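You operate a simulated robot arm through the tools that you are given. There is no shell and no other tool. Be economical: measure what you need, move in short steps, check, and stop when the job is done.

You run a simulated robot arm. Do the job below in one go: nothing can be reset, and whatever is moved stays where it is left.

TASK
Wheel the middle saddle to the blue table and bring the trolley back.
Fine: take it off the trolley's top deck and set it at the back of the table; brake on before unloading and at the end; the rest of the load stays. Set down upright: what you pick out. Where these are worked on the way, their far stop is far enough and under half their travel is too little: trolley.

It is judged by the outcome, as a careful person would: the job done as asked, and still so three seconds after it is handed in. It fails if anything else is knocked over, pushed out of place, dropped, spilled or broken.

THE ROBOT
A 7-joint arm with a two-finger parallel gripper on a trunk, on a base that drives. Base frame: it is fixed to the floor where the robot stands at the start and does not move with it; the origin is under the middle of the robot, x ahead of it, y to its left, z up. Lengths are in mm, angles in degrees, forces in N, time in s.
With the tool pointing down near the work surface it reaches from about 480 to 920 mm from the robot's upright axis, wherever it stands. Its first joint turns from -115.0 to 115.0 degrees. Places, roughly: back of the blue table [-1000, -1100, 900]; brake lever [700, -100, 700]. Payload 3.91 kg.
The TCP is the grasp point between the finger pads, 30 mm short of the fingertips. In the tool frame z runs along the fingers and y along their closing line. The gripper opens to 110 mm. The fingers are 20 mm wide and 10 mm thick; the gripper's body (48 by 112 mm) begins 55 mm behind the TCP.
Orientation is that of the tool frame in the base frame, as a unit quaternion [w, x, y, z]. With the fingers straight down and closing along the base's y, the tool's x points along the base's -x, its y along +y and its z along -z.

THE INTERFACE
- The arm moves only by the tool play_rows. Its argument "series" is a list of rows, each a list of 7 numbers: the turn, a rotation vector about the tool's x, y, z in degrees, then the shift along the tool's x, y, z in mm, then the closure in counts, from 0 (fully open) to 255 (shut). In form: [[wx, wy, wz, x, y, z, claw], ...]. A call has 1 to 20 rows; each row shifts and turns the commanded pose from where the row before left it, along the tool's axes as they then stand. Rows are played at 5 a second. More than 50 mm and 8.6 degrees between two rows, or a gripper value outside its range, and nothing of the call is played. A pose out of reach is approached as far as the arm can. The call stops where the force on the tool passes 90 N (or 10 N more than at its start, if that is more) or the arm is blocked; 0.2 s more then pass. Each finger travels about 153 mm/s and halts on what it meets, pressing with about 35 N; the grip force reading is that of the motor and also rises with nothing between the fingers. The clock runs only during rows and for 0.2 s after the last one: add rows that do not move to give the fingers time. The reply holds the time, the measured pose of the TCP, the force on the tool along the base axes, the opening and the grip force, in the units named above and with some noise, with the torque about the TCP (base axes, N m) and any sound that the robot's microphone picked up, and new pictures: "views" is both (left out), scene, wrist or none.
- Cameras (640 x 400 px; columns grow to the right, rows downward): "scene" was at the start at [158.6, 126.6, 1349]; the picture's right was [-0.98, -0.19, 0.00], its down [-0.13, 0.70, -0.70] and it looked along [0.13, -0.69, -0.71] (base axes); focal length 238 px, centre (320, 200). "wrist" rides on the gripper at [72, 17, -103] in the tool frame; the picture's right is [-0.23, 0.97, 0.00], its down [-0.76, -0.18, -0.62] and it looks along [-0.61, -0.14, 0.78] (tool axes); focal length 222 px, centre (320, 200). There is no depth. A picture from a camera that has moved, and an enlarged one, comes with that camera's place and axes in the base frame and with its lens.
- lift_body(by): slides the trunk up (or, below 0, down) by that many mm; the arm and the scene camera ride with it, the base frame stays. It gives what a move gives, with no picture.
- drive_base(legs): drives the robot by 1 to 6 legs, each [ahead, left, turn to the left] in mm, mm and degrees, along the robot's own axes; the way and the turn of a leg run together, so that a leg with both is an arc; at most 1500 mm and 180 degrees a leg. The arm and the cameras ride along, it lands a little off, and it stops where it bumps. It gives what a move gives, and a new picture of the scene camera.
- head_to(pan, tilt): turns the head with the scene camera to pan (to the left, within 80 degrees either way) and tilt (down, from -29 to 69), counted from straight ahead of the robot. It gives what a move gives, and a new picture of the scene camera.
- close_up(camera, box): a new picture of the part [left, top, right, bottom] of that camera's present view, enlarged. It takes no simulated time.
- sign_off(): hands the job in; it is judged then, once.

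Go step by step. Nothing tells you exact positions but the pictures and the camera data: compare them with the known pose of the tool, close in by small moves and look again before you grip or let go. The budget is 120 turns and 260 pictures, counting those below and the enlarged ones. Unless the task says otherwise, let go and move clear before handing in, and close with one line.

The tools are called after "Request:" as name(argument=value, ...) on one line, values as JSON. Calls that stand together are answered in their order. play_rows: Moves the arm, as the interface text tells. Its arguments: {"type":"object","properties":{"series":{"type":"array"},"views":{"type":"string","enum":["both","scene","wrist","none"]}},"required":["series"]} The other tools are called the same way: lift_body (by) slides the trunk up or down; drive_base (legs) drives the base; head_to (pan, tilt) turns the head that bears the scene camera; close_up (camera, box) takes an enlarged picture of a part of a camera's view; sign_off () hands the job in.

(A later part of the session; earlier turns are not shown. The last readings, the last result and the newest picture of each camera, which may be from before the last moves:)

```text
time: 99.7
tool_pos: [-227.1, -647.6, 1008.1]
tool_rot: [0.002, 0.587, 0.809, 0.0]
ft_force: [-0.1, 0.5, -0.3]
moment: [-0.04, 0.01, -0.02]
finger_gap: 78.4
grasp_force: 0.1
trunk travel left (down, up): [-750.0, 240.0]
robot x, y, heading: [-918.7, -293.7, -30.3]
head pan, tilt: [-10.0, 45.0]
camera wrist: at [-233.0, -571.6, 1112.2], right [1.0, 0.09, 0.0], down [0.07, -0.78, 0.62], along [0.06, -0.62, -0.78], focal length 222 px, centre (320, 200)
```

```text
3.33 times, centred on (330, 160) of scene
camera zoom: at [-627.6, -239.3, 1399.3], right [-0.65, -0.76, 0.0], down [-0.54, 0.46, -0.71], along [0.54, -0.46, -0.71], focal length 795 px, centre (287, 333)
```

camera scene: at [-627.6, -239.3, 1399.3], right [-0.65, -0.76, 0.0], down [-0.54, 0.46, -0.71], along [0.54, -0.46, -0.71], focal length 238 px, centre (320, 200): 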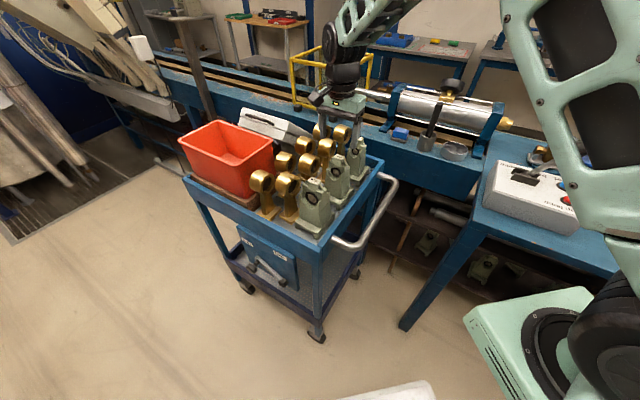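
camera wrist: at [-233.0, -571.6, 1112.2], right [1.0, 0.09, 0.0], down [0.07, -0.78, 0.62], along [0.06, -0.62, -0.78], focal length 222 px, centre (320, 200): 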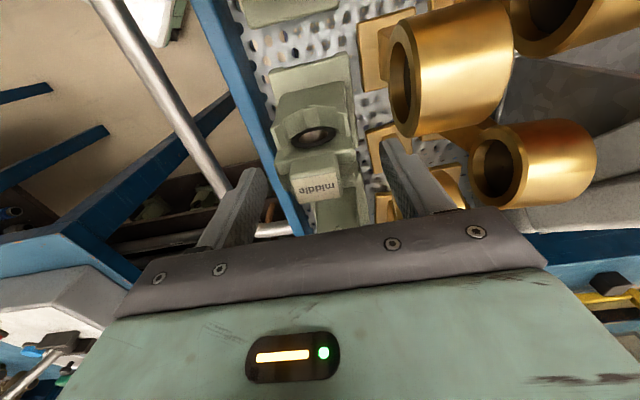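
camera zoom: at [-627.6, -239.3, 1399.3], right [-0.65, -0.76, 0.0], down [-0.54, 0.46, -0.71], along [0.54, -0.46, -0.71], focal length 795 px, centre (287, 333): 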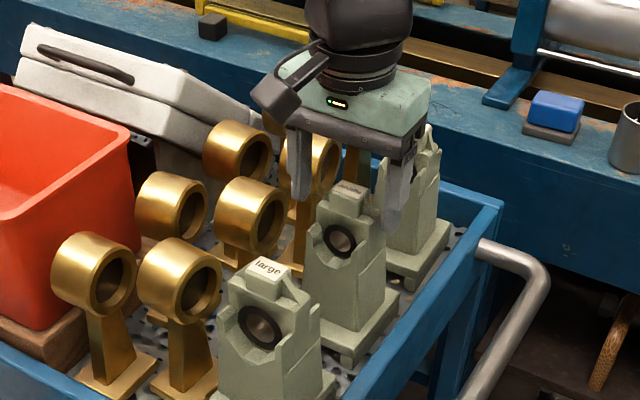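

Request:
play_rows(series=[[0, 0, 0, 0, 0, 12, 74], [0, 0, 0, 0, 0, 12, 74], [0, 0, 0, 0, 0, 12, 74], [0, 0, 0, 0, 0, 0, 74]], views="wrist")

Request:
close_up(camera="scene", box=[290, 110, 390, 200])

```text
time: 100.7
tool_pos: [-227.2, -646.0, 972.2]
tool_rot: [0.002, 0.586, 0.81, 0.001]
ft_force: [0.1, 0.2, 1.3]
moment: [-0.02, 0.02, -0.01]
finger_gap: 77.9
grasp_force: 0.0
trunk travel left (down, up): [-750.0, 240.0]
robot x, y, heading: [-916.0, -293.4, -30.0]
head pan, tilt: [-10.0, 45.0]
camera wrist: at [-232.7, -571.8, 1076.5], right [1.0, 0.09, 0.0], down [0.07, -0.78, 0.62], along [0.06, -0.62, -0.78], focal length 222 px, centre (320, 200)
```

wrist: 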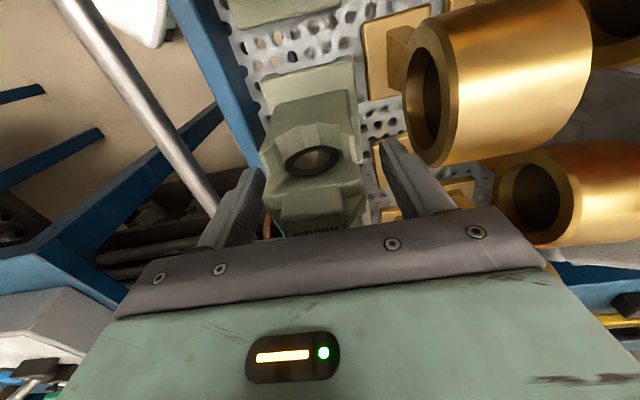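

```text
4.44 times, centred on (340, 155) of scene
camera zoom: at [-627.6, -239.3, 1399.3], right [-0.65, -0.76, 0.0], down [-0.54, 0.46, -0.71], along [0.54, -0.46, -0.71], focal length 1060 px, centre (231, 400)
```

zoom: 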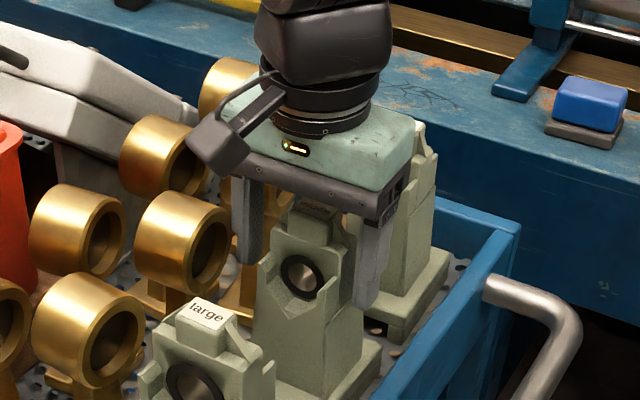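

Request:
play_rows(series=[[0, 0, 0, 0, -4, 0, 74], [0, 0, 0, 0, 0, 0, 100], [0, 0, 0, 0, 0, 0, 120], [0, 0, 0, 0, 0, 0, 140], [0, 0, 0, 0, 0, 0, 160], [0, 0, 0, 0, 0, 0, 255], [0, 0, 0, 0, 0, 0, 255]], views="wrist")

Request:
close_up(camera="scene", box=[290, 110, 390, 200])

```text
time: 102.3
tool_pos: [-230.2, -648.0, 972.6]
tool_rot: [0.003, 0.587, 0.81, 0.0]
ft_force: [1.8, 2.1, 1.6]
moment: [-0.02, -0.01, -0.01]
finger_gap: 54.2
grasp_force: 34.5
trunk travel left (down, up): [-750.0, 240.0]
robot x, y, heading: [-919.7, -296.1, -30.3]
head pan, tilt: [-10.0, 45.0]
camera wrist: at [-236.3, -572.7, 1076.6], right [1.0, 0.09, 0.0], down [0.07, -0.78, 0.62], along [0.06, -0.62, -0.78], focal length 222 px, centre (320, 200)
```

wrist: 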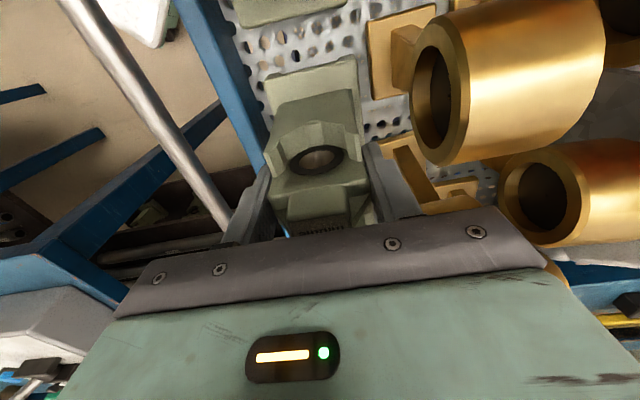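

```text
4.44 times, centred on (340, 155) of scene
camera zoom: at [-627.5, -239.2, 1399.3], right [-0.65, -0.76, 0.0], down [-0.54, 0.46, -0.71], along [0.54, -0.46, -0.71], focal length 1060 px, centre (231, 400)
```

zoom: 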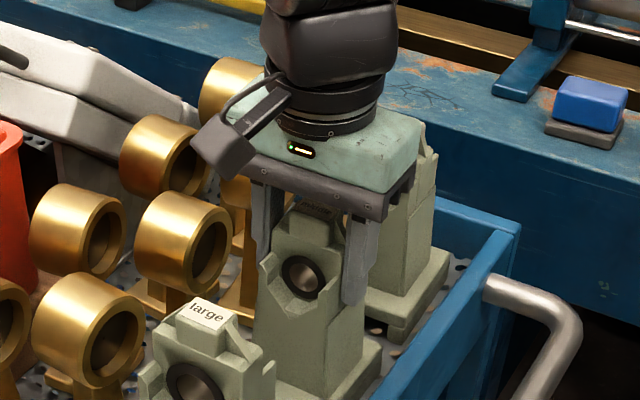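

Request:
play_rows(series=[[0, 0, 0, 0, 0, -10, 255], [0, 0, 0, 0, 0, -20, 255], [0, 0, 0, 0, 0, -30, 255], [0, 0, 0, 0, 0, -30, 255], [0, 0, 0, 0, 0, -30, 255], [0, 0, 0, 0, 0, -30, 255], [0, 0, 0, 0, 0, -30, 255], [0, 0, 0, 0, 0, -30, 255], [0, 0, 0, 0, 0, -30, 255], [0, 0, 0, 0, 0, 0, 255]], views="both")

Request:
close_up(camera="scene", box=[250, 50, 410, 200])

```text
time: 104.5
tool_pos: [-230.8, -647.7, 1213.4]
tool_rot: [0.001, 0.587, 0.81, 0.0]
ft_force: [-0.9, 0.0, -6.5]
moment: [0.04, -0.02, -0.03]
finger_gap: 53.8
grasp_force: 34.7
trunk travel left (down, up): [-750.0, 240.0]
robot x, y, heading: [-917.5, -294.1, -30.2]
head pan, tilt: [-10.0, 45.0]
camera scene: at [-627.3, -239.4, 1399.2], right [-0.65, -0.76, 0.0], down [-0.54, 0.46, -0.71], along [0.54, -0.46, -0.71], focal length 238 px, centre (320, 200)
camera wrist: at [-236.2, -572.5, 1317.0], right [1.0, 0.09, 0.0], down [0.07, -0.78, 0.62], along [0.06, -0.62, -0.78], focal length 222 px, centre (320, 200)
```

scene: 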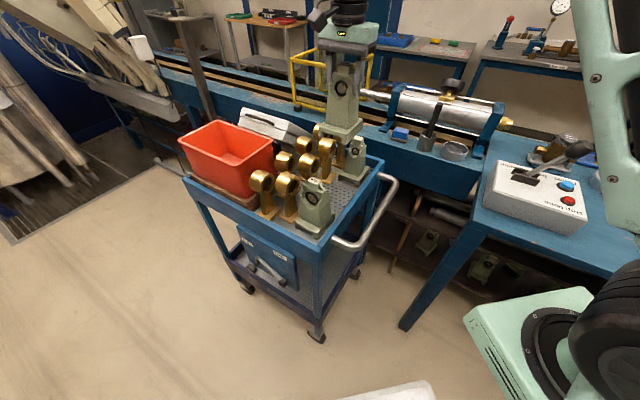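
wrist: 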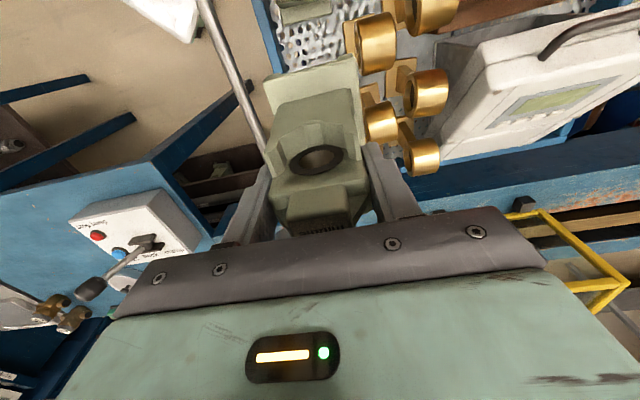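

```text
2.67 times, centred on (330, 125) of scene
camera zoom: at [-627.3, -239.4, 1399.2], right [-0.65, -0.76, 0.0], down [-0.54, 0.46, -0.71], along [0.54, -0.46, -0.71], focal length 636 px, centre (293, 400)
```

zoom: 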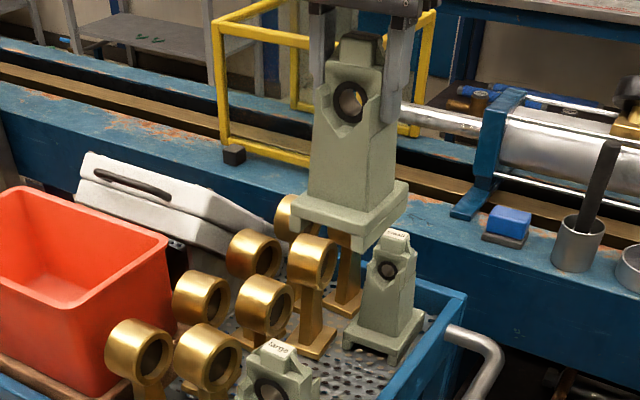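

Request:
head_to(pan=-55, tilt=40)

```text
time: 105.7
tool_pos: [-230.7, -648.1, 1212.1]
tool_rot: [0.002, 0.587, 0.81, -0.001]
ft_force: [-0.4, -0.4, -8.0]
moment: [0.0, -0.02, -0.04]
finger_gap: 53.9
grasp_force: 34.8
trunk travel left (down, up): [-750.0, 240.0]
robot x, y, heading: [-917.4, -293.0, -30.3]
head pan, tilt: [-55.0, 40.0]
camera scene: at [-682.2, -271.7, 1406.5], right [-1.0, -0.08, 0.0], down [-0.05, 0.64, -0.77], along [0.06, -0.76, -0.64], focal length 238 px, centre (320, 200)
```

scene: 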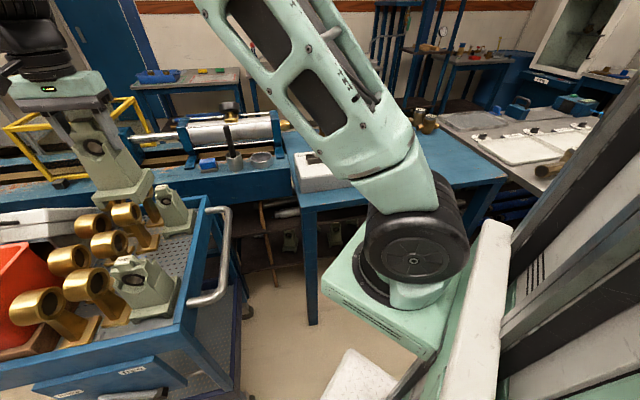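

Request:
lift_body(by=150)

Request:
drive_base(legs=[[0, 0, -30], [0, 0, -30]])

Request:
head_to(pan=10, tilt=45)

Request:
close_up(camera="wrist", box=[0, 0, 640, 400])

```text
time: 107.4
tool_pos: [-229.6, -645.8, 1362.6]
tool_rot: [0.002, 0.587, 0.81, 0.0]
ft_force: [-0.2, 0.1, -5.6]
moment: [-0.01, 0.01, 0.01]
finger_gap: 54.0
grasp_force: 35.2
trunk travel left (down, up): [-900.0, 90.0]
robot x, y, heading: [-917.0, -293.9, -30.3]
head pan, tilt: [-55.0, 40.0]
```

```text
time: 110.8
tool_pos: [-881.2, -1065.1, 1363.0]
tool_rot: [0.001, 0.914, 0.407, -0.001]
ft_force: [-0.1, 0.1, -7.3]
moment: [0.0, 0.0, 0.0]
finger_gap: 54.0
grasp_force: 34.8
trunk travel left (down, up): [-900.0, 90.0]
robot x, y, heading: [-917.1, -292.9, -90.7]
head pan, tilt: [-55.0, 40.0]
camera scene: at [-781.5, -484.8, 1556.5], right [-0.57, 0.82, 0.0], down [0.53, 0.37, -0.77], along [-0.63, -0.43, -0.64], focal length 238 px, centre (320, 200)
```

scene: 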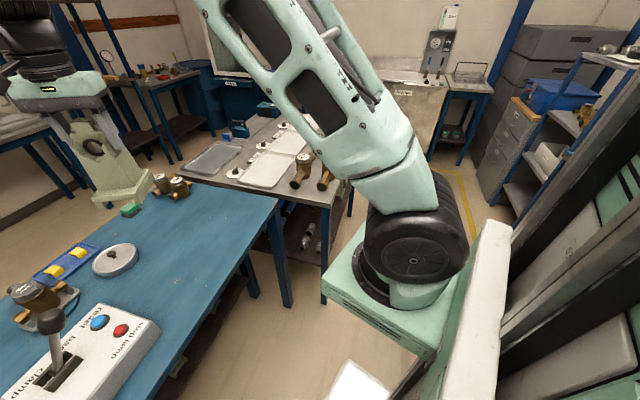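

```text
time: 112.1
tool_pos: [-883.5, -1066.2, 1364.1]
tool_rot: [0.001, 0.914, 0.406, -0.001]
ft_force: [-0.1, -0.6, -7.3]
moment: [0.03, -0.03, 0.0]
finger_gap: 53.9
grasp_force: 34.8
trunk travel left (down, up): [-900.0, 90.0]
robot x, y, heading: [-916.4, -295.2, -90.4]
head pan, tilt: [10.0, 45.0]
camera scene: at [-698.1, -516.7, 1549.2], right [-0.99, -0.17, 0.0], down [-0.12, 0.7, -0.71], along [0.12, -0.7, -0.71], focal length 238 px, centre (320, 200)
```

scene: 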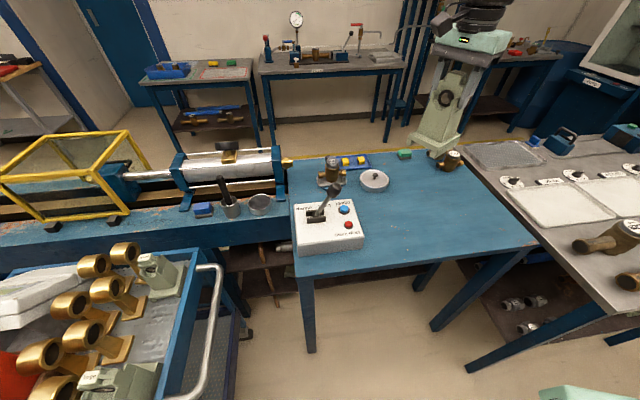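

```text
1.00 times, centred on (320, 200) of wrist
camera zoom: at [-820.5, -1022.0, 1466.7], right [0.57, -0.82, 0.0], down [-0.64, -0.44, 0.62], along [-0.51, -0.36, -0.78], focal length 222 px, centre (320, 200)
```

zoom: 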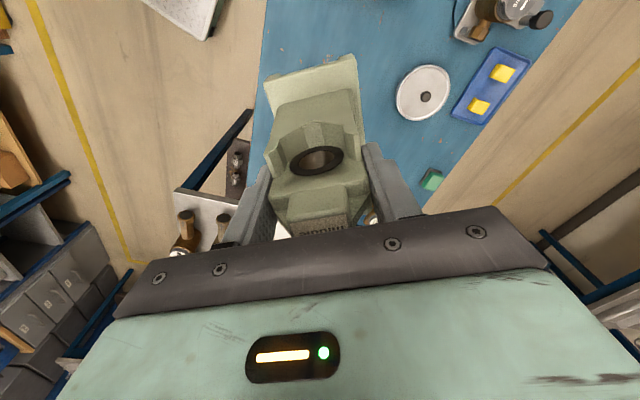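

Request:
close_up(camera="scene", box=[270, 130, 430, 260])

Request:
close_up(camera="scene", box=[340, 130, 560, 290])

```text
3.08 times, centred on (350, 195) of scene
camera zoom: at [-698.1, -516.7, 1549.2], right [-0.99, -0.17, 0.0], down [-0.12, 0.7, -0.71], along [0.12, -0.7, -0.71], focal length 734 px, centre (228, 215)
```

zoom: 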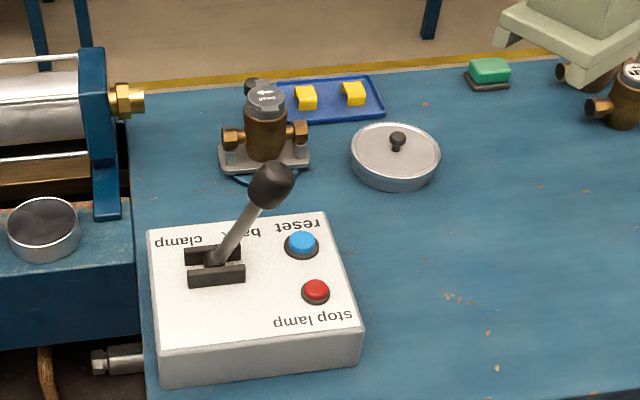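

```text
2.50 times, centred on (450, 210) of scene
camera zoom: at [-698.1, -516.7, 1549.2], right [-0.99, -0.17, 0.0], down [-0.12, 0.7, -0.71], along [0.12, -0.7, -0.71], focal length 596 px, centre (-5, 175)
```

zoom: 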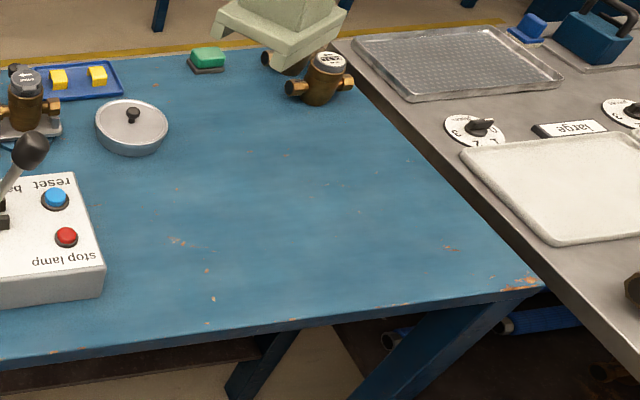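

The joystick box's lettering faces the far side, so the aisle side is the table's back, which matches the given place. I'll square the saddle to the table, move over (-1005,-1110) and lower the trunk.

Request:
play_rows(series=[[0, 0, -7.5, 0, 0, 0, 255], [0, 0, -7.5, 0, 0, 0, 255], [0, 0, -7.5, 0, 0, 0, 255], [0, 0, -7.5, 0, 0, 0, 255], [0, 0, -7.5, 0, 0, 0, 255], [0, 0, -7.5, 0, 0, 0, 255], [0, 0, -7.5, 0, 0, 0, 255], [0, 0, -7.5, 0, 0, 0, 255], [0, 0, 0, -1, -33, 0, 255], [0, 0, 0, -1, -33, 0, 255], [0, 0, 0, -1, -33, 0, 255], [0, 0, 0, -1, -31, 0, 255], [0, 0, 0, 0, 0, 0, 255]], views="none")

Request:
lift_body(by=-150)

Request:
head_to(pan=-10, tilt=40)

Request:
close_up(camera="wrist", box=[0, 0, 640, 400])

```text
time: 114.9
tool_pos: [-1004.1, -1109.5, 1362.9]
tool_rot: [0.001, 0.588, 0.809, -0.001]
ft_force: [0.2, 0.3, -5.7]
moment: [0.01, -0.01, 0.0]
finger_gap: 53.7
grasp_force: 34.6
trunk travel left (down, up): [-900.0, 90.0]
robot x, y, heading: [-915.4, -294.4, -90.4]
head pan, tilt: [10.0, 45.0]
```

```text
time: 116.7
tool_pos: [-1004.4, -1108.8, 1213.4]
tool_rot: [0.0, 0.589, 0.808, -0.002]
ft_force: [-1.0, 0.7, -7.7]
moment: [-0.01, 0.0, -0.03]
finger_gap: 53.8
grasp_force: 35.0
trunk travel left (down, up): [-750.0, 240.0]
robot x, y, heading: [-916.2, -296.9, -90.4]
head pan, tilt: [10.0, 45.0]
```

```text
time: 117.5
tool_pos: [-1004.6, -1108.8, 1213.3]
tool_rot: [0.001, 0.589, 0.808, -0.001]
ft_force: [0.2, 0.5, -7.0]
moment: [0.03, 0.01, 0.0]
finger_gap: 53.8
grasp_force: 35.0
trunk travel left (down, up): [-750.0, 240.0]
robot x, y, heading: [-918.8, -291.7, -90.7]
head pan, tilt: [-10.0, 40.0]
camera scene: at [-727.0, -520.1, 1406.4], right [-0.98, 0.18, 0.0], down [0.12, 0.63, -0.77], along [-0.14, -0.75, -0.64], focal length 238 px, centre (320, 200)
```

scene: 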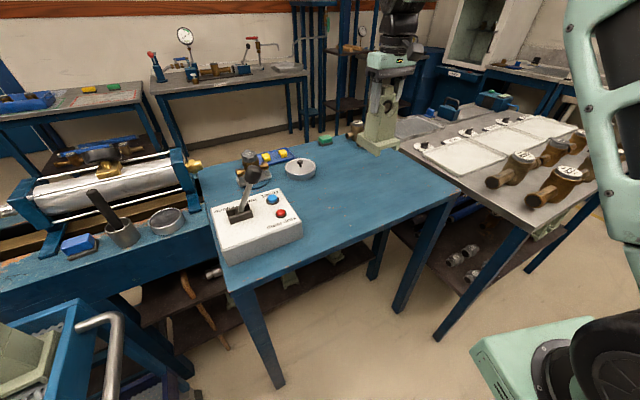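

```text
1.00 times, centred on (320, 200) of wrist
camera zoom: at [-1010.0, -1034.5, 1316.6], right [1.0, 0.08, 0.0], down [0.06, -0.78, 0.63], along [0.05, -0.62, -0.78], focal length 222 px, centre (320, 200)
```

zoom: 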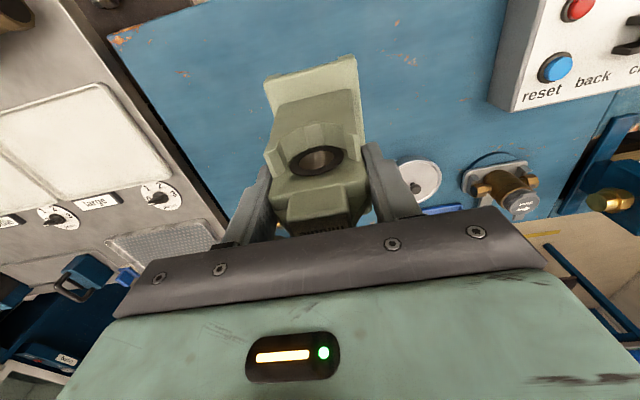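

Request:
play_rows(series=[[0, 0, 0, 0, 0, 40, 255], [0, 0, 0, 0, 0, 40, 255], [0, 0, 0, 0, 0, 40, 255], [0, 0, 0, 0, 0, 25, 255], [0, 0, 0, 0, 0, 5, 255], [0, 0, 0, 0, 0, 0, 255]], views="none")

Request:
close_up(camera="scene", box=[310, 60, 470, 220])

```text
time: 118.9
tool_pos: [-1004.7, -1111.2, 1063.0]
tool_rot: [0.002, 0.588, 0.809, -0.001]
ft_force: [-0.6, -0.7, -6.4]
moment: [0.01, 0.01, 0.04]
finger_gap: 53.7
grasp_force: 35.2
trunk travel left (down, up): [-750.0, 240.0]
robot x, y, heading: [-912.7, -295.7, -90.3]
head pan, tilt: [-10.0, 40.0]
```

```text
2.50 times, centred on (390, 140) of scene
camera zoom: at [-727.1, -520.1, 1406.5], right [-0.98, 0.18, 0.0], down [0.12, 0.63, -0.77], along [-0.14, -0.75, -0.64], focal length 596 px, centre (145, 350)
```

zoom: 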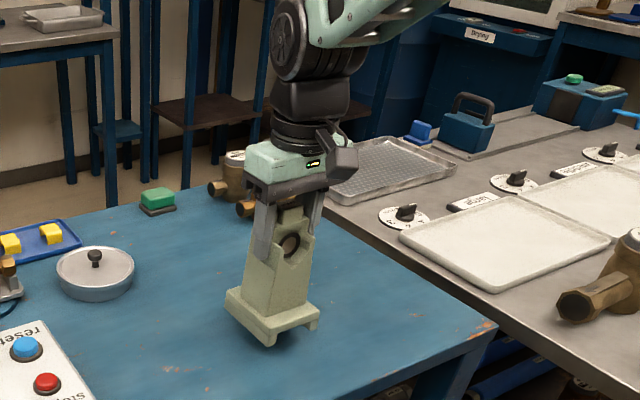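

Request:
play_rows(series=[[0, 0, 0, 0, 0, 5, 255], [0, 0, 0, 0, 0, 5, 255], [0, 0, 0, 0, 0, 4, 255], [0, 0, 0, 0, 0, 3, 255], [0, 0, 0, 0, 0, 2, 255], [0, 0, 0, 0, 0, 2, 255]], views="none")

Request:
close_up(camera="scene", box=[310, 60, 470, 220])

```text
time: 120.3
tool_pos: [-1004.8, -1110.6, 1041.8]
tool_rot: [0.001, 0.589, 0.808, -0.002]
ft_force: [0.2, -0.4, -6.6]
moment: [0.03, 0.01, -0.04]
finger_gap: 53.6
grasp_force: 34.9
trunk travel left (down, up): [-750.0, 240.0]
robot x, y, heading: [-914.9, -296.4, -90.6]
head pan, tilt: [-10.0, 40.0]
```

```text
2.50 times, centred on (390, 140) of scene
camera zoom: at [-727.1, -520.1, 1406.5], right [-0.98, 0.18, 0.0], down [0.12, 0.63, -0.77], along [-0.14, -0.75, -0.64], focal length 596 px, centre (145, 350)
```

zoom: 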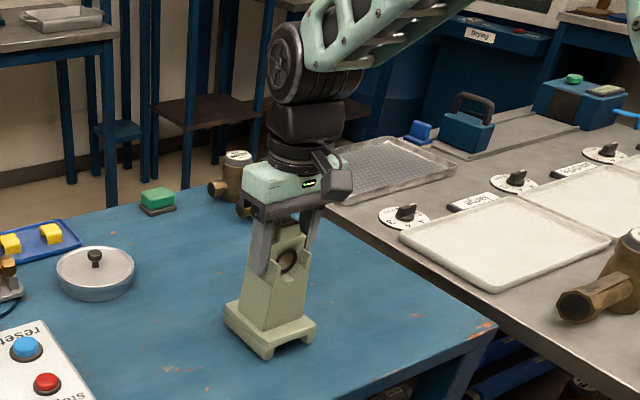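

Request:
play_rows(series=[[0, 0, 0, 0, 0, 2, 255], [0, 0, 0, 0, 0, 2, 255], [0, 0, 0, 0, 0, 2, 255], [0, 0, 0, 0, 0, 2, 255]], views="none")

Request:
play_rows(series=[[0, 0, 0, 0, 0, 1.5, 255], [0, 0, 0, 0, 0, 1.5, 255], [0, 0, 0, 0, 0, 1, 255]], views="none")

```text
time: 121.3
tool_pos: [-1005.5, -1110.0, 1033.2]
tool_rot: [0.001, 0.589, 0.808, -0.002]
ft_force: [-0.1, 0.0, -6.3]
moment: [0.03, 0.04, -0.02]
finger_gap: 54.0
grasp_force: 35.1
trunk travel left (down, up): [-750.0, 240.0]
robot x, y, heading: [-917.5, -294.5, -90.3]
head pan, tilt: [-10.0, 40.0]
```

```text
time: 122.1
tool_pos: [-1005.0, -1110.9, 1033.1]
tool_rot: [0.002, 0.59, 0.807, -0.003]
ft_force: [-1.8, 0.7, 17.7]
moment: [0.97, -0.36, 0.1]
finger_gap: 54.2
grasp_force: 35.2
trunk travel left (down, up): [-750.0, 240.0]
robot x, y, heading: [-915.6, -294.8, -90.5]
head pan, tilt: [-10.0, 40.0]
```

Request:
play_rows(series=[[0, 0, 0, 0, 0, -1.5, 255], [0, 0, 0, 0, 0, 0, 255], [0, 0, 0, 0, 0, 0, 120], [0, 0, 0, 0, 0, 0, 90], [0, 0, 0, 0, 0, 0, 60], [0, 0, 0, 0, 0, 0, 60]], views="wrist")

Request:
close_up(camera="scene", box=[310, 60, 470, 220])

```text
time: 123.5
tool_pos: [-1006.2, -1110.9, 1031.2]
tool_rot: [0.001, 0.589, 0.808, -0.001]
ft_force: [0.2, 0.7, 0.7]
moment: [0.01, -0.03, 0.01]
finger_gap: 84.3
grasp_force: 0.1
trunk travel left (down, up): [-750.0, 240.0]
robot x, y, heading: [-917.6, -288.6, -90.4]
head pan, tilt: [-10.0, 40.0]
camera wrist: at [-1010.0, -1035.0, 1135.7], right [1.0, 0.08, 0.0], down [0.06, -0.78, 0.63], along [0.05, -0.62, -0.78], focal length 222 px, centre (320, 200)
```

wrist: 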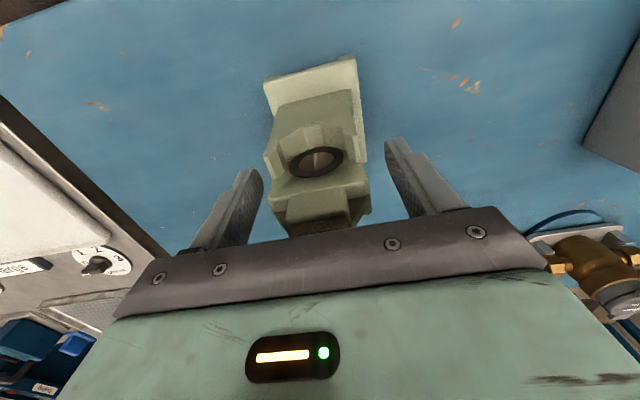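

```text
2.50 times, centred on (390, 140) of scene
camera zoom: at [-727.0, -519.8, 1406.5], right [-0.98, 0.18, 0.0], down [0.12, 0.63, -0.77], along [-0.14, -0.75, -0.64], focal length 596 px, centre (145, 350)
```

zoom: 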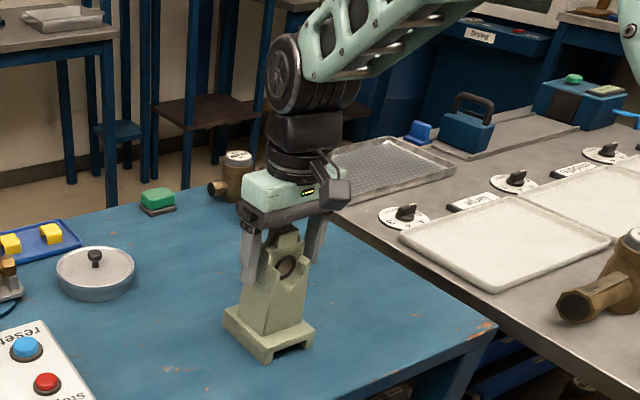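

Request:
play_rows(series=[[0, 0, 0, 0, 0, -20, 60], [0, 0, 0, 0, 0, -40, 60], [0, 0, 0, 0, 0, -45, 60], [0, 0, 0, 0, 0, -45, 60], [0, 0, 0, 0, 0, -45, 60], [0, 0, 0, 0, 0, 0, 255]], views="scene")

Request:
drive_base(legs=[[0, 0, 105]])

Request:
play_rows(series=[[0, 0, 7.5, 0, 0, 0, 255], [0, 0, 7.5, 0, 0, 0, 255], [0, 0, 7.5, 0, 0, 0, 255], [0, 0, 7.5, 0, 0, 0, 255], [0, 0, 7.5, 0, 0, 0, 255], [0, 0, 7.5, 0, 0, 0, 255], [0, 0, 7.5, 0, 0, 0, 255], [0, 0, 7.5, 0, 0, 0, 255], [0, 0, 7.5, 0, 0, 0, 255], [0, 0, 7.5, 0, 0, 0, 255], [0, 0, 7.5, 0, 0, 0, 255], [0, 0, 7.5, 0, 0, 0, 255], [0, 0, 7.5, 0, 0, 0, 255], [0, 0, 7.5, 0, 0, 0, 255], [0, 0, 0, 0, 0, 0, 255]], views="wrist")

Request:
head_to(pan=-35, tilt=50)

```text
time: 124.9
tool_pos: [-1004.7, -1107.8, 1228.3]
tool_rot: [0.001, 0.588, 0.809, -0.003]
ft_force: [0.5, 0.9, -0.3]
moment: [0.05, 0.02, 0.03]
finger_gap: 0.1
grasp_force: 34.6
trunk travel left (down, up): [-750.0, 240.0]
robot x, y, heading: [-917.2, -294.5, -90.3]
head pan, tilt: [-10.0, 40.0]
camera scene: at [-727.0, -519.8, 1406.5], right [-0.98, 0.18, 0.0], down [0.12, 0.63, -0.77], along [-0.14, -0.75, -0.64], focal length 238 px, centre (320, 200)
```

scene: 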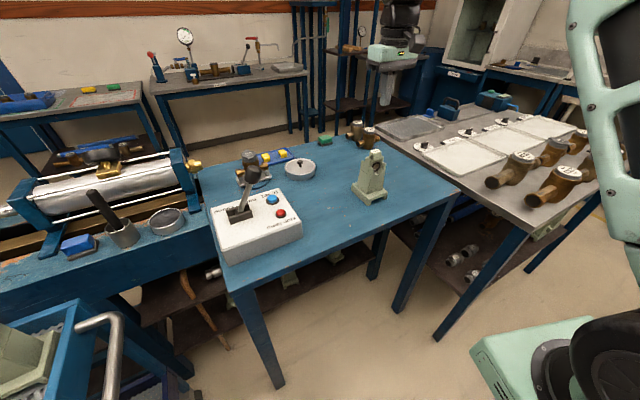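

```text
time: 129.7
tool_pos: [-105.8, -171.9, 1227.7]
tool_rot: [0.002, -0.281, 0.96, 0.0]
ft_force: [0.4, 0.4, 0.3]
moment: [0.0, 0.02, -0.01]
finger_gap: 0.2
grasp_force: 35.4
trunk travel left (down, up): [-750.0, 240.0]
robot x, y, heading: [-915.1, -292.1, 14.3]
head pan, tilt: [-10.0, 40.0]
camera scene: at [-743.7, -52.5, 1406.5], right [0.07, -1.0, 0.0], down [-0.64, -0.05, -0.77], along [0.76, 0.06, -0.64], focal length 238 px, centre (320, 200)
```

scene: 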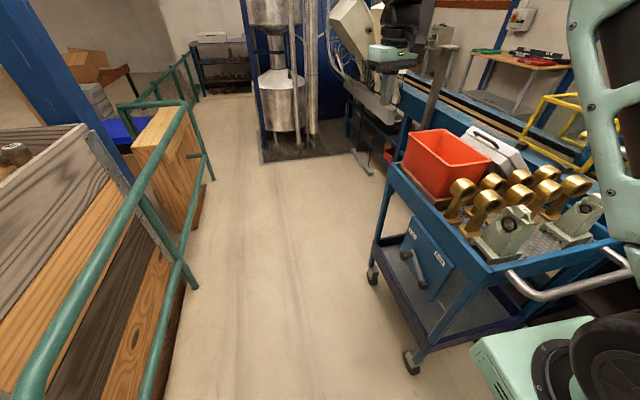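

```text
time: 132.9
tool_pos: [-105.3, -172.0, 1226.4]
tool_rot: [0.001, 0.59, 0.807, 0.001]
ft_force: [0.7, 0.4, 0.5]
moment: [-0.01, 0.0, 0.0]
finger_gap: 0.2
grasp_force: 34.9
trunk travel left (down, up): [-750.0, 240.0]
robot x, y, heading: [-919.7, -293.6, 14.2]
head pan, tilt: [-10.0, 40.0]
camera wrist: at [-111.5, -97.8, 1331.1], right [1.0, 0.08, 0.0], down [0.06, -0.78, 0.62], along [0.05, -0.62, -0.78], focal length 222 px, centre (320, 200)
```

wrist: 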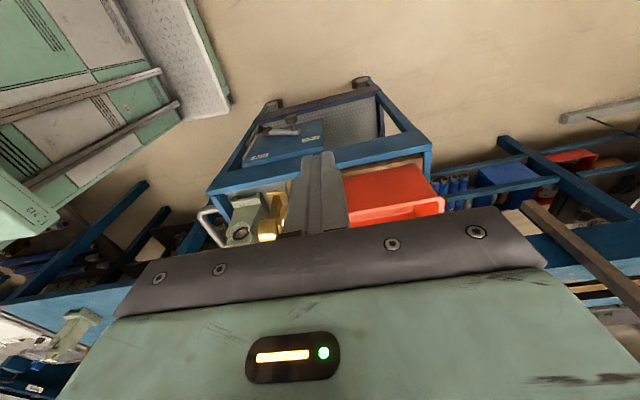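

```text
time: 133.8
tool_pos: [-106.8, -172.5, 1227.2]
tool_rot: [0.0, 0.59, 0.807, 0.001]
ft_force: [0.5, -0.4, -0.6]
moment: [-0.01, 0.01, 0.02]
finger_gap: 0.0
grasp_force: 35.0
trunk travel left (down, up): [-750.0, 240.0]
robot x, y, heading: [-917.0, -295.3, 14.3]
head pan, tilt: [-35.0, 50.0]
camera scene: at [-756.5, -86.0, 1392.4], right [-0.35, -0.94, 0.0], down [-0.72, 0.27, -0.64], along [0.6, -0.23, -0.77], focal length 238 px, centre (320, 200)
```

scene: 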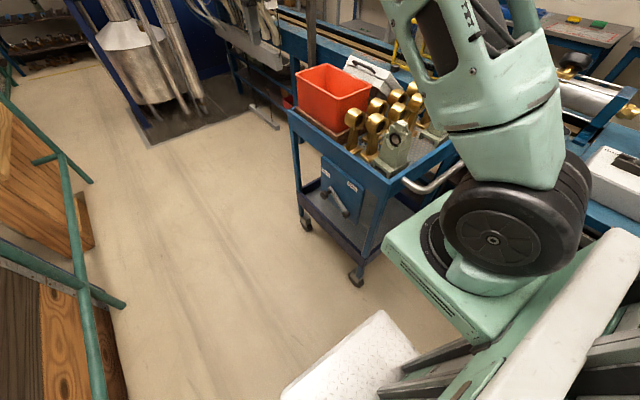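

Request:
play_rows(series=[[0, 0, 0, -40, -25, 0, 255], [0, 0, 0, -40, -25, 0, 255], [0, 0, 0, -40, -25, 0, 255], [0, 0, 0, 0, 0, 45, 255], [0, 0, 0, 0, 0, 45, 255], [0, 0, 0, 0, 0, 45, 255], [0, 0, 0, 0, 0, 45, 255], [0, 0, 0, 0, 0, 0, 255]], views="none")

Request:
lift_body(by=-170)

Request:
close_up(camera="wrist", box=[160, 0, 480, 200])

```text
time: 135.6
tool_pos: [-141.1, -309.2, 1046.8]
tool_rot: [0.002, 0.591, 0.807, 0.001]
ft_force: [0.7, -0.2, -0.3]
moment: [0.01, -0.01, 0.01]
finger_gap: 0.1
grasp_force: 35.2
trunk travel left (down, up): [-750.0, 240.0]
robot x, y, heading: [-917.9, -293.9, 14.0]
head pan, tilt: [-35.0, 50.0]
```

```text
time: 137.5
tool_pos: [-142.1, -308.5, 877.3]
tool_rot: [0.001, 0.59, 0.807, 0.001]
ft_force: [-0.9, -0.1, 0.1]
moment: [0.0, 0.01, -0.03]
finger_gap: 0.1
grasp_force: 34.8
trunk travel left (down, up): [-580.0, 410.0]
robot x, y, heading: [-918.5, -294.5, 14.0]
head pan, tilt: [-35.0, 50.0]
```

```text
2.00 times, centred on (320, 100) of wrist
camera zoom: at [-146.9, -233.4, 981.1], right [1.0, 0.08, 0.0], down [0.06, -0.78, 0.62], along [0.05, -0.62, -0.78], focal length 444 px, centre (320, 400)
```

zoom: 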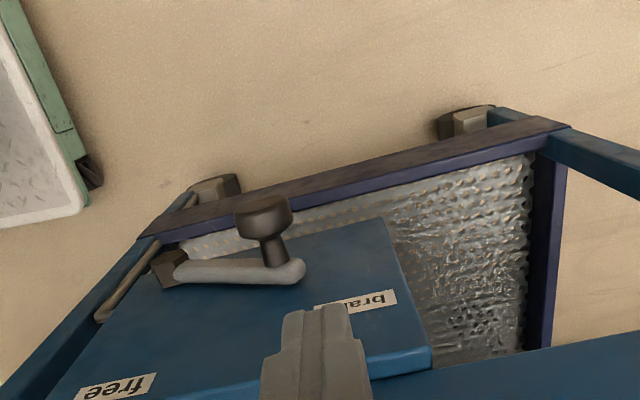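

Request:
play_rows(series=[[0, 0, 0, 0, 0, 42, 255], [0, 0, 0, 0, 0, 42, 255], [0, 0, 0, 0, 0, 42, 255], [0, 0, 0, 0, 0, 42, 255], [0, 0, 0, 0, 0, 34, 255], [0, 0, 0, 0, 0, 0, 255], [0, 0, 0, 0, -3, 0, 255], [0, 0, 0, 0, -3, 0, 255], [0, 0, 0, 0, -3, 0, 255], [0, 0, 0, 0, -2, 0, 255], [0, 0, 0, 0, -2, 0, 255], [0, 0, 0, 0, -2, 0, 255], [0, 0, 0, 0, -2, -1, 255], [0, 0, 0, 0, -2, -2, 255], [0, 0, 0, 0, -2, -2, 255], [0, 0, 0, 0, -2, -2, 255], [0, 0, 0, 0, -2, -2, 255], [0, 0, 0, 0, -2, -2, 255], [0, 0, 0, 0, -2, -2, 255], [0, 0, 0, 0, -2, -2, 255]], views="wrist")

```text
time: 141.7
tool_pos: [-174.2, -318.9, 687.3]
tool_rot: [0.0, 0.591, 0.806, -0.001]
ft_force: [0.4, 0.2, 0.8]
moment: [0.02, 0.0, -0.01]
finger_gap: 0.2
grasp_force: 34.9
trunk travel left (down, up): [-580.0, 410.0]
robot x, y, heading: [-914.4, -295.9, 14.2]
head pan, tilt: [-35.0, 50.0]
camera wrist: at [-178.0, -244.4, 791.7], right [1.0, 0.08, 0.0], down [0.06, -0.78, 0.62], along [0.04, -0.62, -0.78], focal length 222 px, centre (320, 200)
```

wrist: 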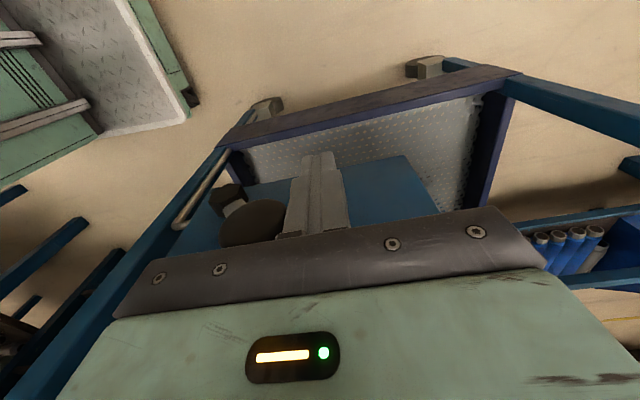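

Request:
play_rows(series=[[0, 0, 0, 0, -3, -2, 255], [0, 0, 0, 0, -3, -2, 255], [0, 0, 0, 0, -3, -2, 255], [0, 0, 0, 0, -3, -2, 255], [0, 0, 0, 0, -3, -2, 255], [0, 0, 0, 0, -3, -2, 255], [0, 0, 0, 0, -3, -2, 255], [0, 0, 0, 0, -3, -2, 255], [0, 0, 0, 0, -3, -1, 255], [0, 0, 0, 0, -3, -1, 255], [0, 0, 0, 0, -3, -1, 255], [0, 0, 0, 0, -3, 0, 255], [0, 0, 0, 0, -3, 0, 255], [0, 0, 0, 0, -3, 0, 255], [0, 0, 0, 0, -3, 0, 255], [0, 0, 0, 0, -3, 0, 255], [0, 0, 0, 0, -3, 0, 255], [0, 0, 0, 0, -3, 0, 255], [0, 0, 0, 0, -3, 0, 255], [0, 0, 0, 0, -3, 0, 255]], views="wrist")

```text
time: 145.9
tool_pos: [-228.1, -335.9, 707.7]
tool_rot: [0.001, 0.591, 0.807, 0.001]
ft_force: [1.0, -0.2, 0.9]
moment: [0.05, 0.0, 0.02]
finger_gap: 0.0
grasp_force: 35.0
trunk travel left (down, up): [-580.0, 410.0]
robot x, y, heading: [-919.6, -293.3, 14.4]
head pan, tilt: [-35.0, 50.0]
camera wrist: at [-233.2, -260.6, 813.1], right [1.0, 0.08, 0.0], down [0.06, -0.78, 0.62], along [0.05, -0.62, -0.78], focal length 222 px, centre (320, 200)
```

wrist: 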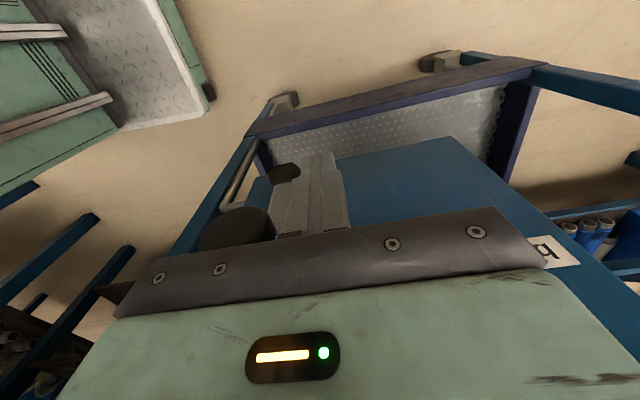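

Request:
play_rows(series=[[0, 0, 0, 0, -3, 0, 255], [0, 0, 0, 0, -3, 0, 255], [0, 0, 0, 0, -3, 0, 255], [0, 0, 0, 0, -3, 0, 255], [0, 0, 0, 0, 0, 0, 255]], views="wrist")

```text
time: 147.1
tool_pos: [-239.4, -338.8, 709.1]
tool_rot: [0.001, 0.59, 0.807, 0.002]
ft_force: [-0.3, 0.5, 0.0]
moment: [-0.01, 0.03, 0.04]
finger_gap: 0.0
grasp_force: 34.8
trunk travel left (down, up): [-580.0, 410.0]
robot x, y, heading: [-916.1, -293.2, 14.5]
head pan, tilt: [-35.0, 50.0]
camera wrist: at [-244.7, -264.2, 812.6], right [1.0, 0.08, 0.0], down [0.06, -0.78, 0.62], along [0.05, -0.62, -0.78], focal length 222 px, centre (320, 200)
```

wrist: 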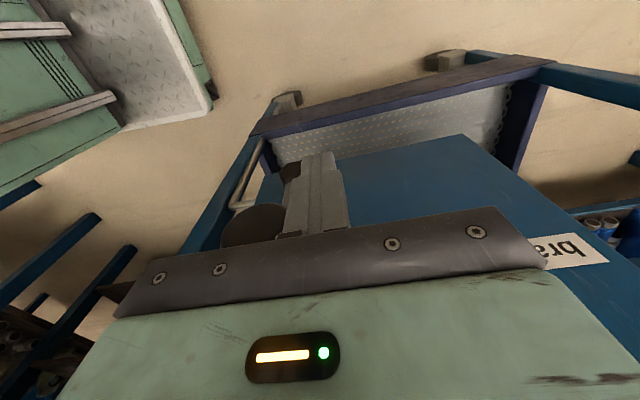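

Request:
play_rows(series=[[0, 0, 0, 0, 10, 0, 255], [0, 0, 0, 5, 12, 0, 255], [0, 0, 0, 25, 0, 0, 255], [0, 0, 0, 25, 0, -30, 255], [0, 0, 0, 0, 0, -45, 255], [0, 0, 0, 0, 0, -45, 255], [0, 0, 0, 0, 0, -45, 255], [0, 0, 0, 0, 0, -45, 255], [0, 0, 0, 0, 0, -45, 255], [0, 0, 0, 0, 0, -45, 255], [0, 0, 0, 0, 0, -45, 255], [0, 0, 0, 0, 0, -45, 255], [0, 0, 0, 0, 0, -45, 60], [0, 0, 0, 0, 0, 0, 60]], views="wrist")

Request:
close_up(camera="scene", box=[280, 80, 440, 200])

```text
time: 150.1
tool_pos: [-237.0, -279.9, 1143.0]
tool_rot: [0.0, 0.59, 0.807, 0.001]
ft_force: [-0.9, 0.4, -0.5]
moment: [0.02, -0.03, -0.01]
finger_gap: 84.5
grasp_force: 0.0
trunk travel left (down, up): [-580.0, 410.0]
robot x, y, heading: [-919.1, -294.5, 14.3]
head pan, tilt: [-35.0, 50.0]
camera wrist: at [-241.5, -205.0, 1247.5], right [1.0, 0.08, 0.0], down [0.06, -0.78, 0.62], along [0.05, -0.62, -0.78], focal length 222 px, centre (320, 200)
```

wrist: 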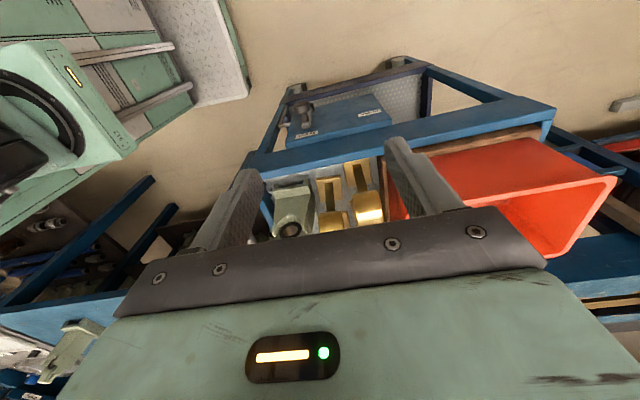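

```text
3.33 times, centred on (360, 140) of scene
camera zoom: at [-756.5, -86.1, 1222.4], right [-0.35, -0.94, 0.0], down [-0.72, 0.27, -0.64], along [0.6, -0.23, -0.77], focal length 795 px, centre (187, 400)
```

zoom: 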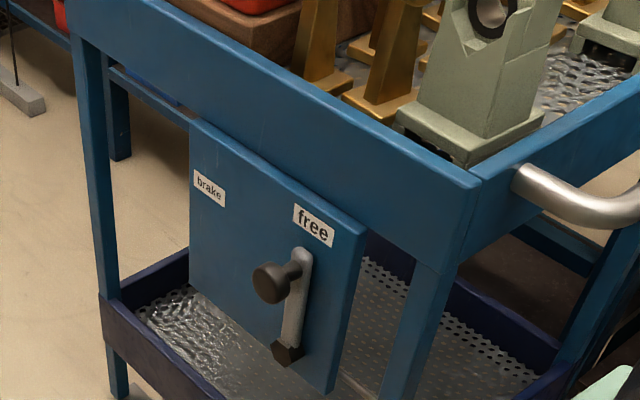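

Request:
play_rows(series=[[0, 0, 0, -34.7, -28.7, 0, 60], [0, 0, 0, -34.7, -28.7, 0, 60], [0, 0, 0, -34.7, -28.7, 0, 60], [0, 0, 0, -34.7, -28.7, 0, 60], [0, 0, 0, -34.7, -28.7, 0, 60], [0, 0, 0, -34.7, -28.7, 0, 60], [0, 0, 0, -34.7, -28.7, 0, 60], [0, 0, 0, -34.7, -28.7, 0, 60], [0, 0, 0, -34.7, -28.7, 0, 60], [0, 0, 0, 0, 0, 45, 60], [0, 0, 0, 0, 0, 45, 60], [0, 0, 0, 0, 0, 45, 60], [0, 0, 0, 0, 0, 45, 60], [0, 0, 0, 0, 0, 0, 60]], views="wrist")

```text
time: 153.1
tool_pos: [-386.3, -656.4, 962.6]
tool_rot: [0.0, 0.59, 0.807, 0.002]
ft_force: [-0.4, -0.5, 0.2]
moment: [0.0, 0.04, 0.01]
finger_gap: 84.4
grasp_force: 0.0
trunk travel left (down, up): [-580.0, 410.0]
robot x, y, heading: [-918.1, -292.4, 14.4]
head pan, tilt: [-35.0, 50.0]
camera wrist: at [-392.4, -582.3, 1066.8], right [1.0, 0.08, 0.0], down [0.06, -0.78, 0.62], along [0.05, -0.62, -0.78], focal length 222 px, centre (320, 200)
```

wrist: 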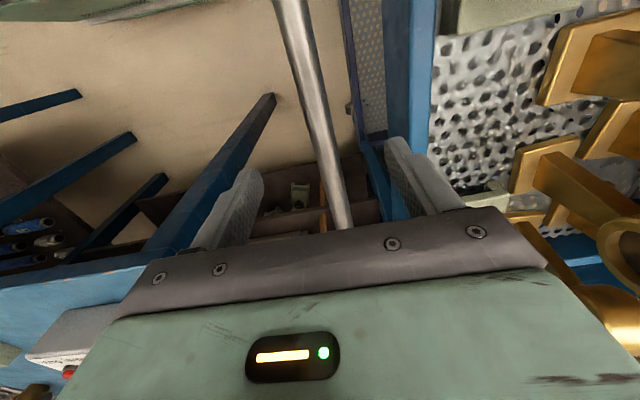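

Request:
play_rows(series=[[0, 0, 0, 0, 0, 40, 60], [0, 0, 0, 0, 0, 40, 60], [0, 0, 0, 0, 0, 31, 60], [0, 0, 0, 0, 0, 0, 60], [0, 0, 0, 0, 0, 0, 100], [0, 0, 0, 0, 0, 0, 150], [0, 0, 0, 0, 0, 0, 180], [0, 0, 0, 0, 0, 0, 255], [0, 0, 0, 0, 0, 0, 255]], views="wrist")

```text
time: 155.1
tool_pos: [-386.5, -656.5, 851.8]
tool_rot: [0.001, 0.591, 0.807, 0.002]
ft_force: [0.8, 0.3, -0.7]
moment: [-0.03, -0.03, 0.46]
finger_gap: 23.5
grasp_force: 44.6
trunk travel left (down, up): [-580.0, 410.0]
robot x, y, heading: [-915.8, -291.5, 14.4]
head pan, tilt: [-35.0, 50.0]
camera wrist: at [-391.5, -581.9, 956.3], right [1.0, 0.08, 0.0], down [0.06, -0.78, 0.62], along [0.05, -0.62, -0.78], focal length 222 px, centre (320, 200)
```

wrist: 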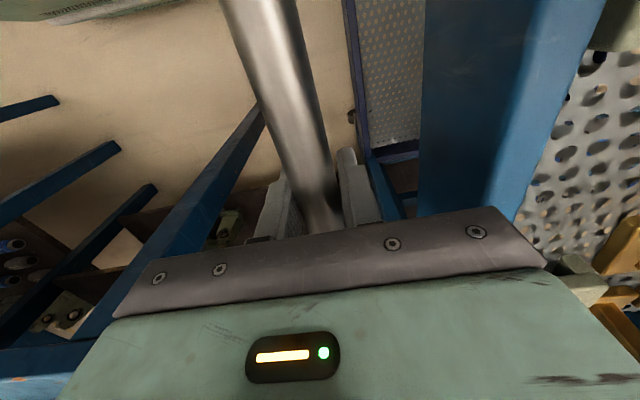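

Request:
drive_base(legs=[[250, 16, 0]])

```text
time: 156.9
tool_pos: [-146.8, -578.3, 852.8]
tool_rot: [0.001, 0.591, 0.807, 0.0]
ft_force: [-2.6, -10.1, 1.4]
moment: [-0.99, -0.19, 0.61]
finger_gap: 23.7
grasp_force: 45.0
trunk travel left (down, up): [-580.0, 410.0]
robot x, y, heading: [-676.7, -214.5, 14.6]
head pan, tilt: [-35.0, 50.0]
camera scene: at [-517.3, -8.1, 1222.5], right [-0.35, -0.94, 0.0], down [-0.72, 0.27, -0.64], along [0.6, -0.23, -0.77], focal length 238 px, centre (320, 200)
```

scene: 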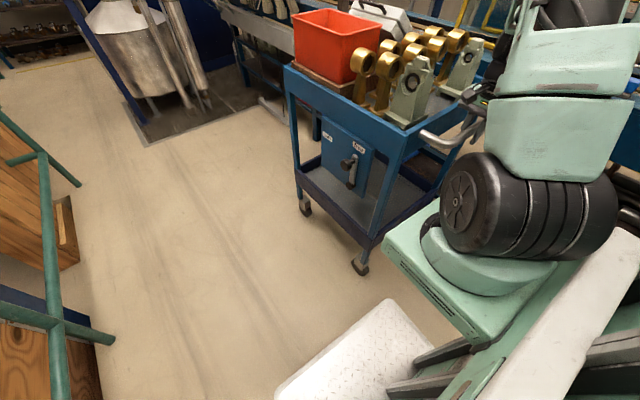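

Request:
drive_base(legs=[[250, 13.5, 0]])

Request:
drive_base(legs=[[250, 15, 0]])

```text
time: 158.8
tool_pos: [87.1, -502.0, 853.2]
tool_rot: [-0.001, 0.591, 0.807, 0.0]
ft_force: [-14.6, 23.1, 3.9]
moment: [-0.82, -0.11, 0.61]
finger_gap: 23.6
grasp_force: 44.5
trunk travel left (down, up): [-580.0, 410.0]
robot x, y, heading: [-436.8, -136.8, 14.4]
head pan, tilt: [-35.0, 50.0]
camera scene: at [-278.8, 68.6, 1222.3], right [-0.35, -0.94, 0.0], down [-0.72, 0.27, -0.64], along [0.6, -0.23, -0.77], focal length 238 px, centre (320, 200)
```

scene: 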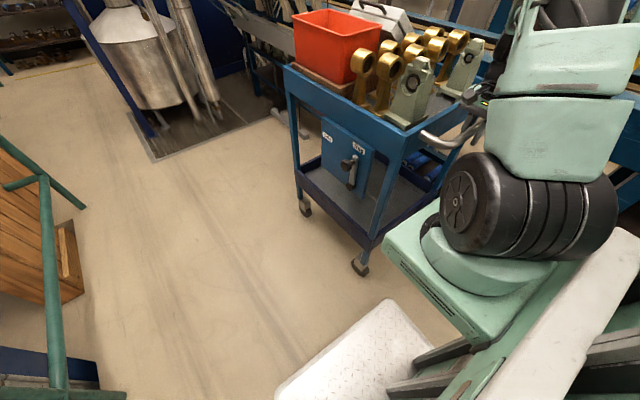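

```text
time: 160.6
tool_pos: [327.9, -425.5, 853.1]
tool_rot: [-0.002, 0.592, 0.806, 0.0]
ft_force: [-9.1, 17.7, 10.9]
moment: [-0.9, -0.12, 0.72]
finger_gap: 23.8
grasp_force: 44.6
trunk travel left (down, up): [-580.0, 410.0]
robot x, y, heading: [-198.3, -61.6, 14.4]
head pan, tilt: [-35.0, 50.0]
camera scene: at [-37.6, 146.0, 1222.4], right [-0.35, -0.94, 0.0], down [-0.72, 0.27, -0.64], along [0.6, -0.23, -0.77], focal length 238 px, centre (320, 200)
```

scene: 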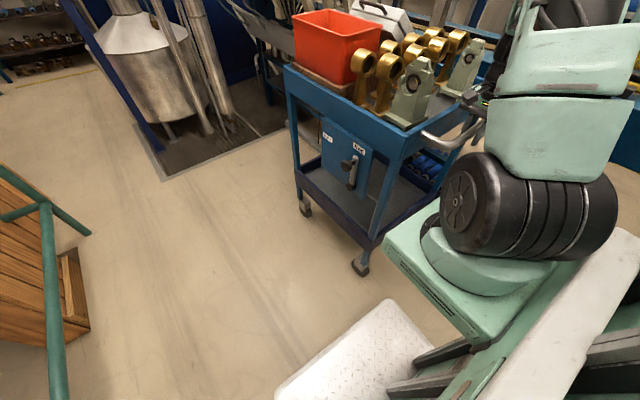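

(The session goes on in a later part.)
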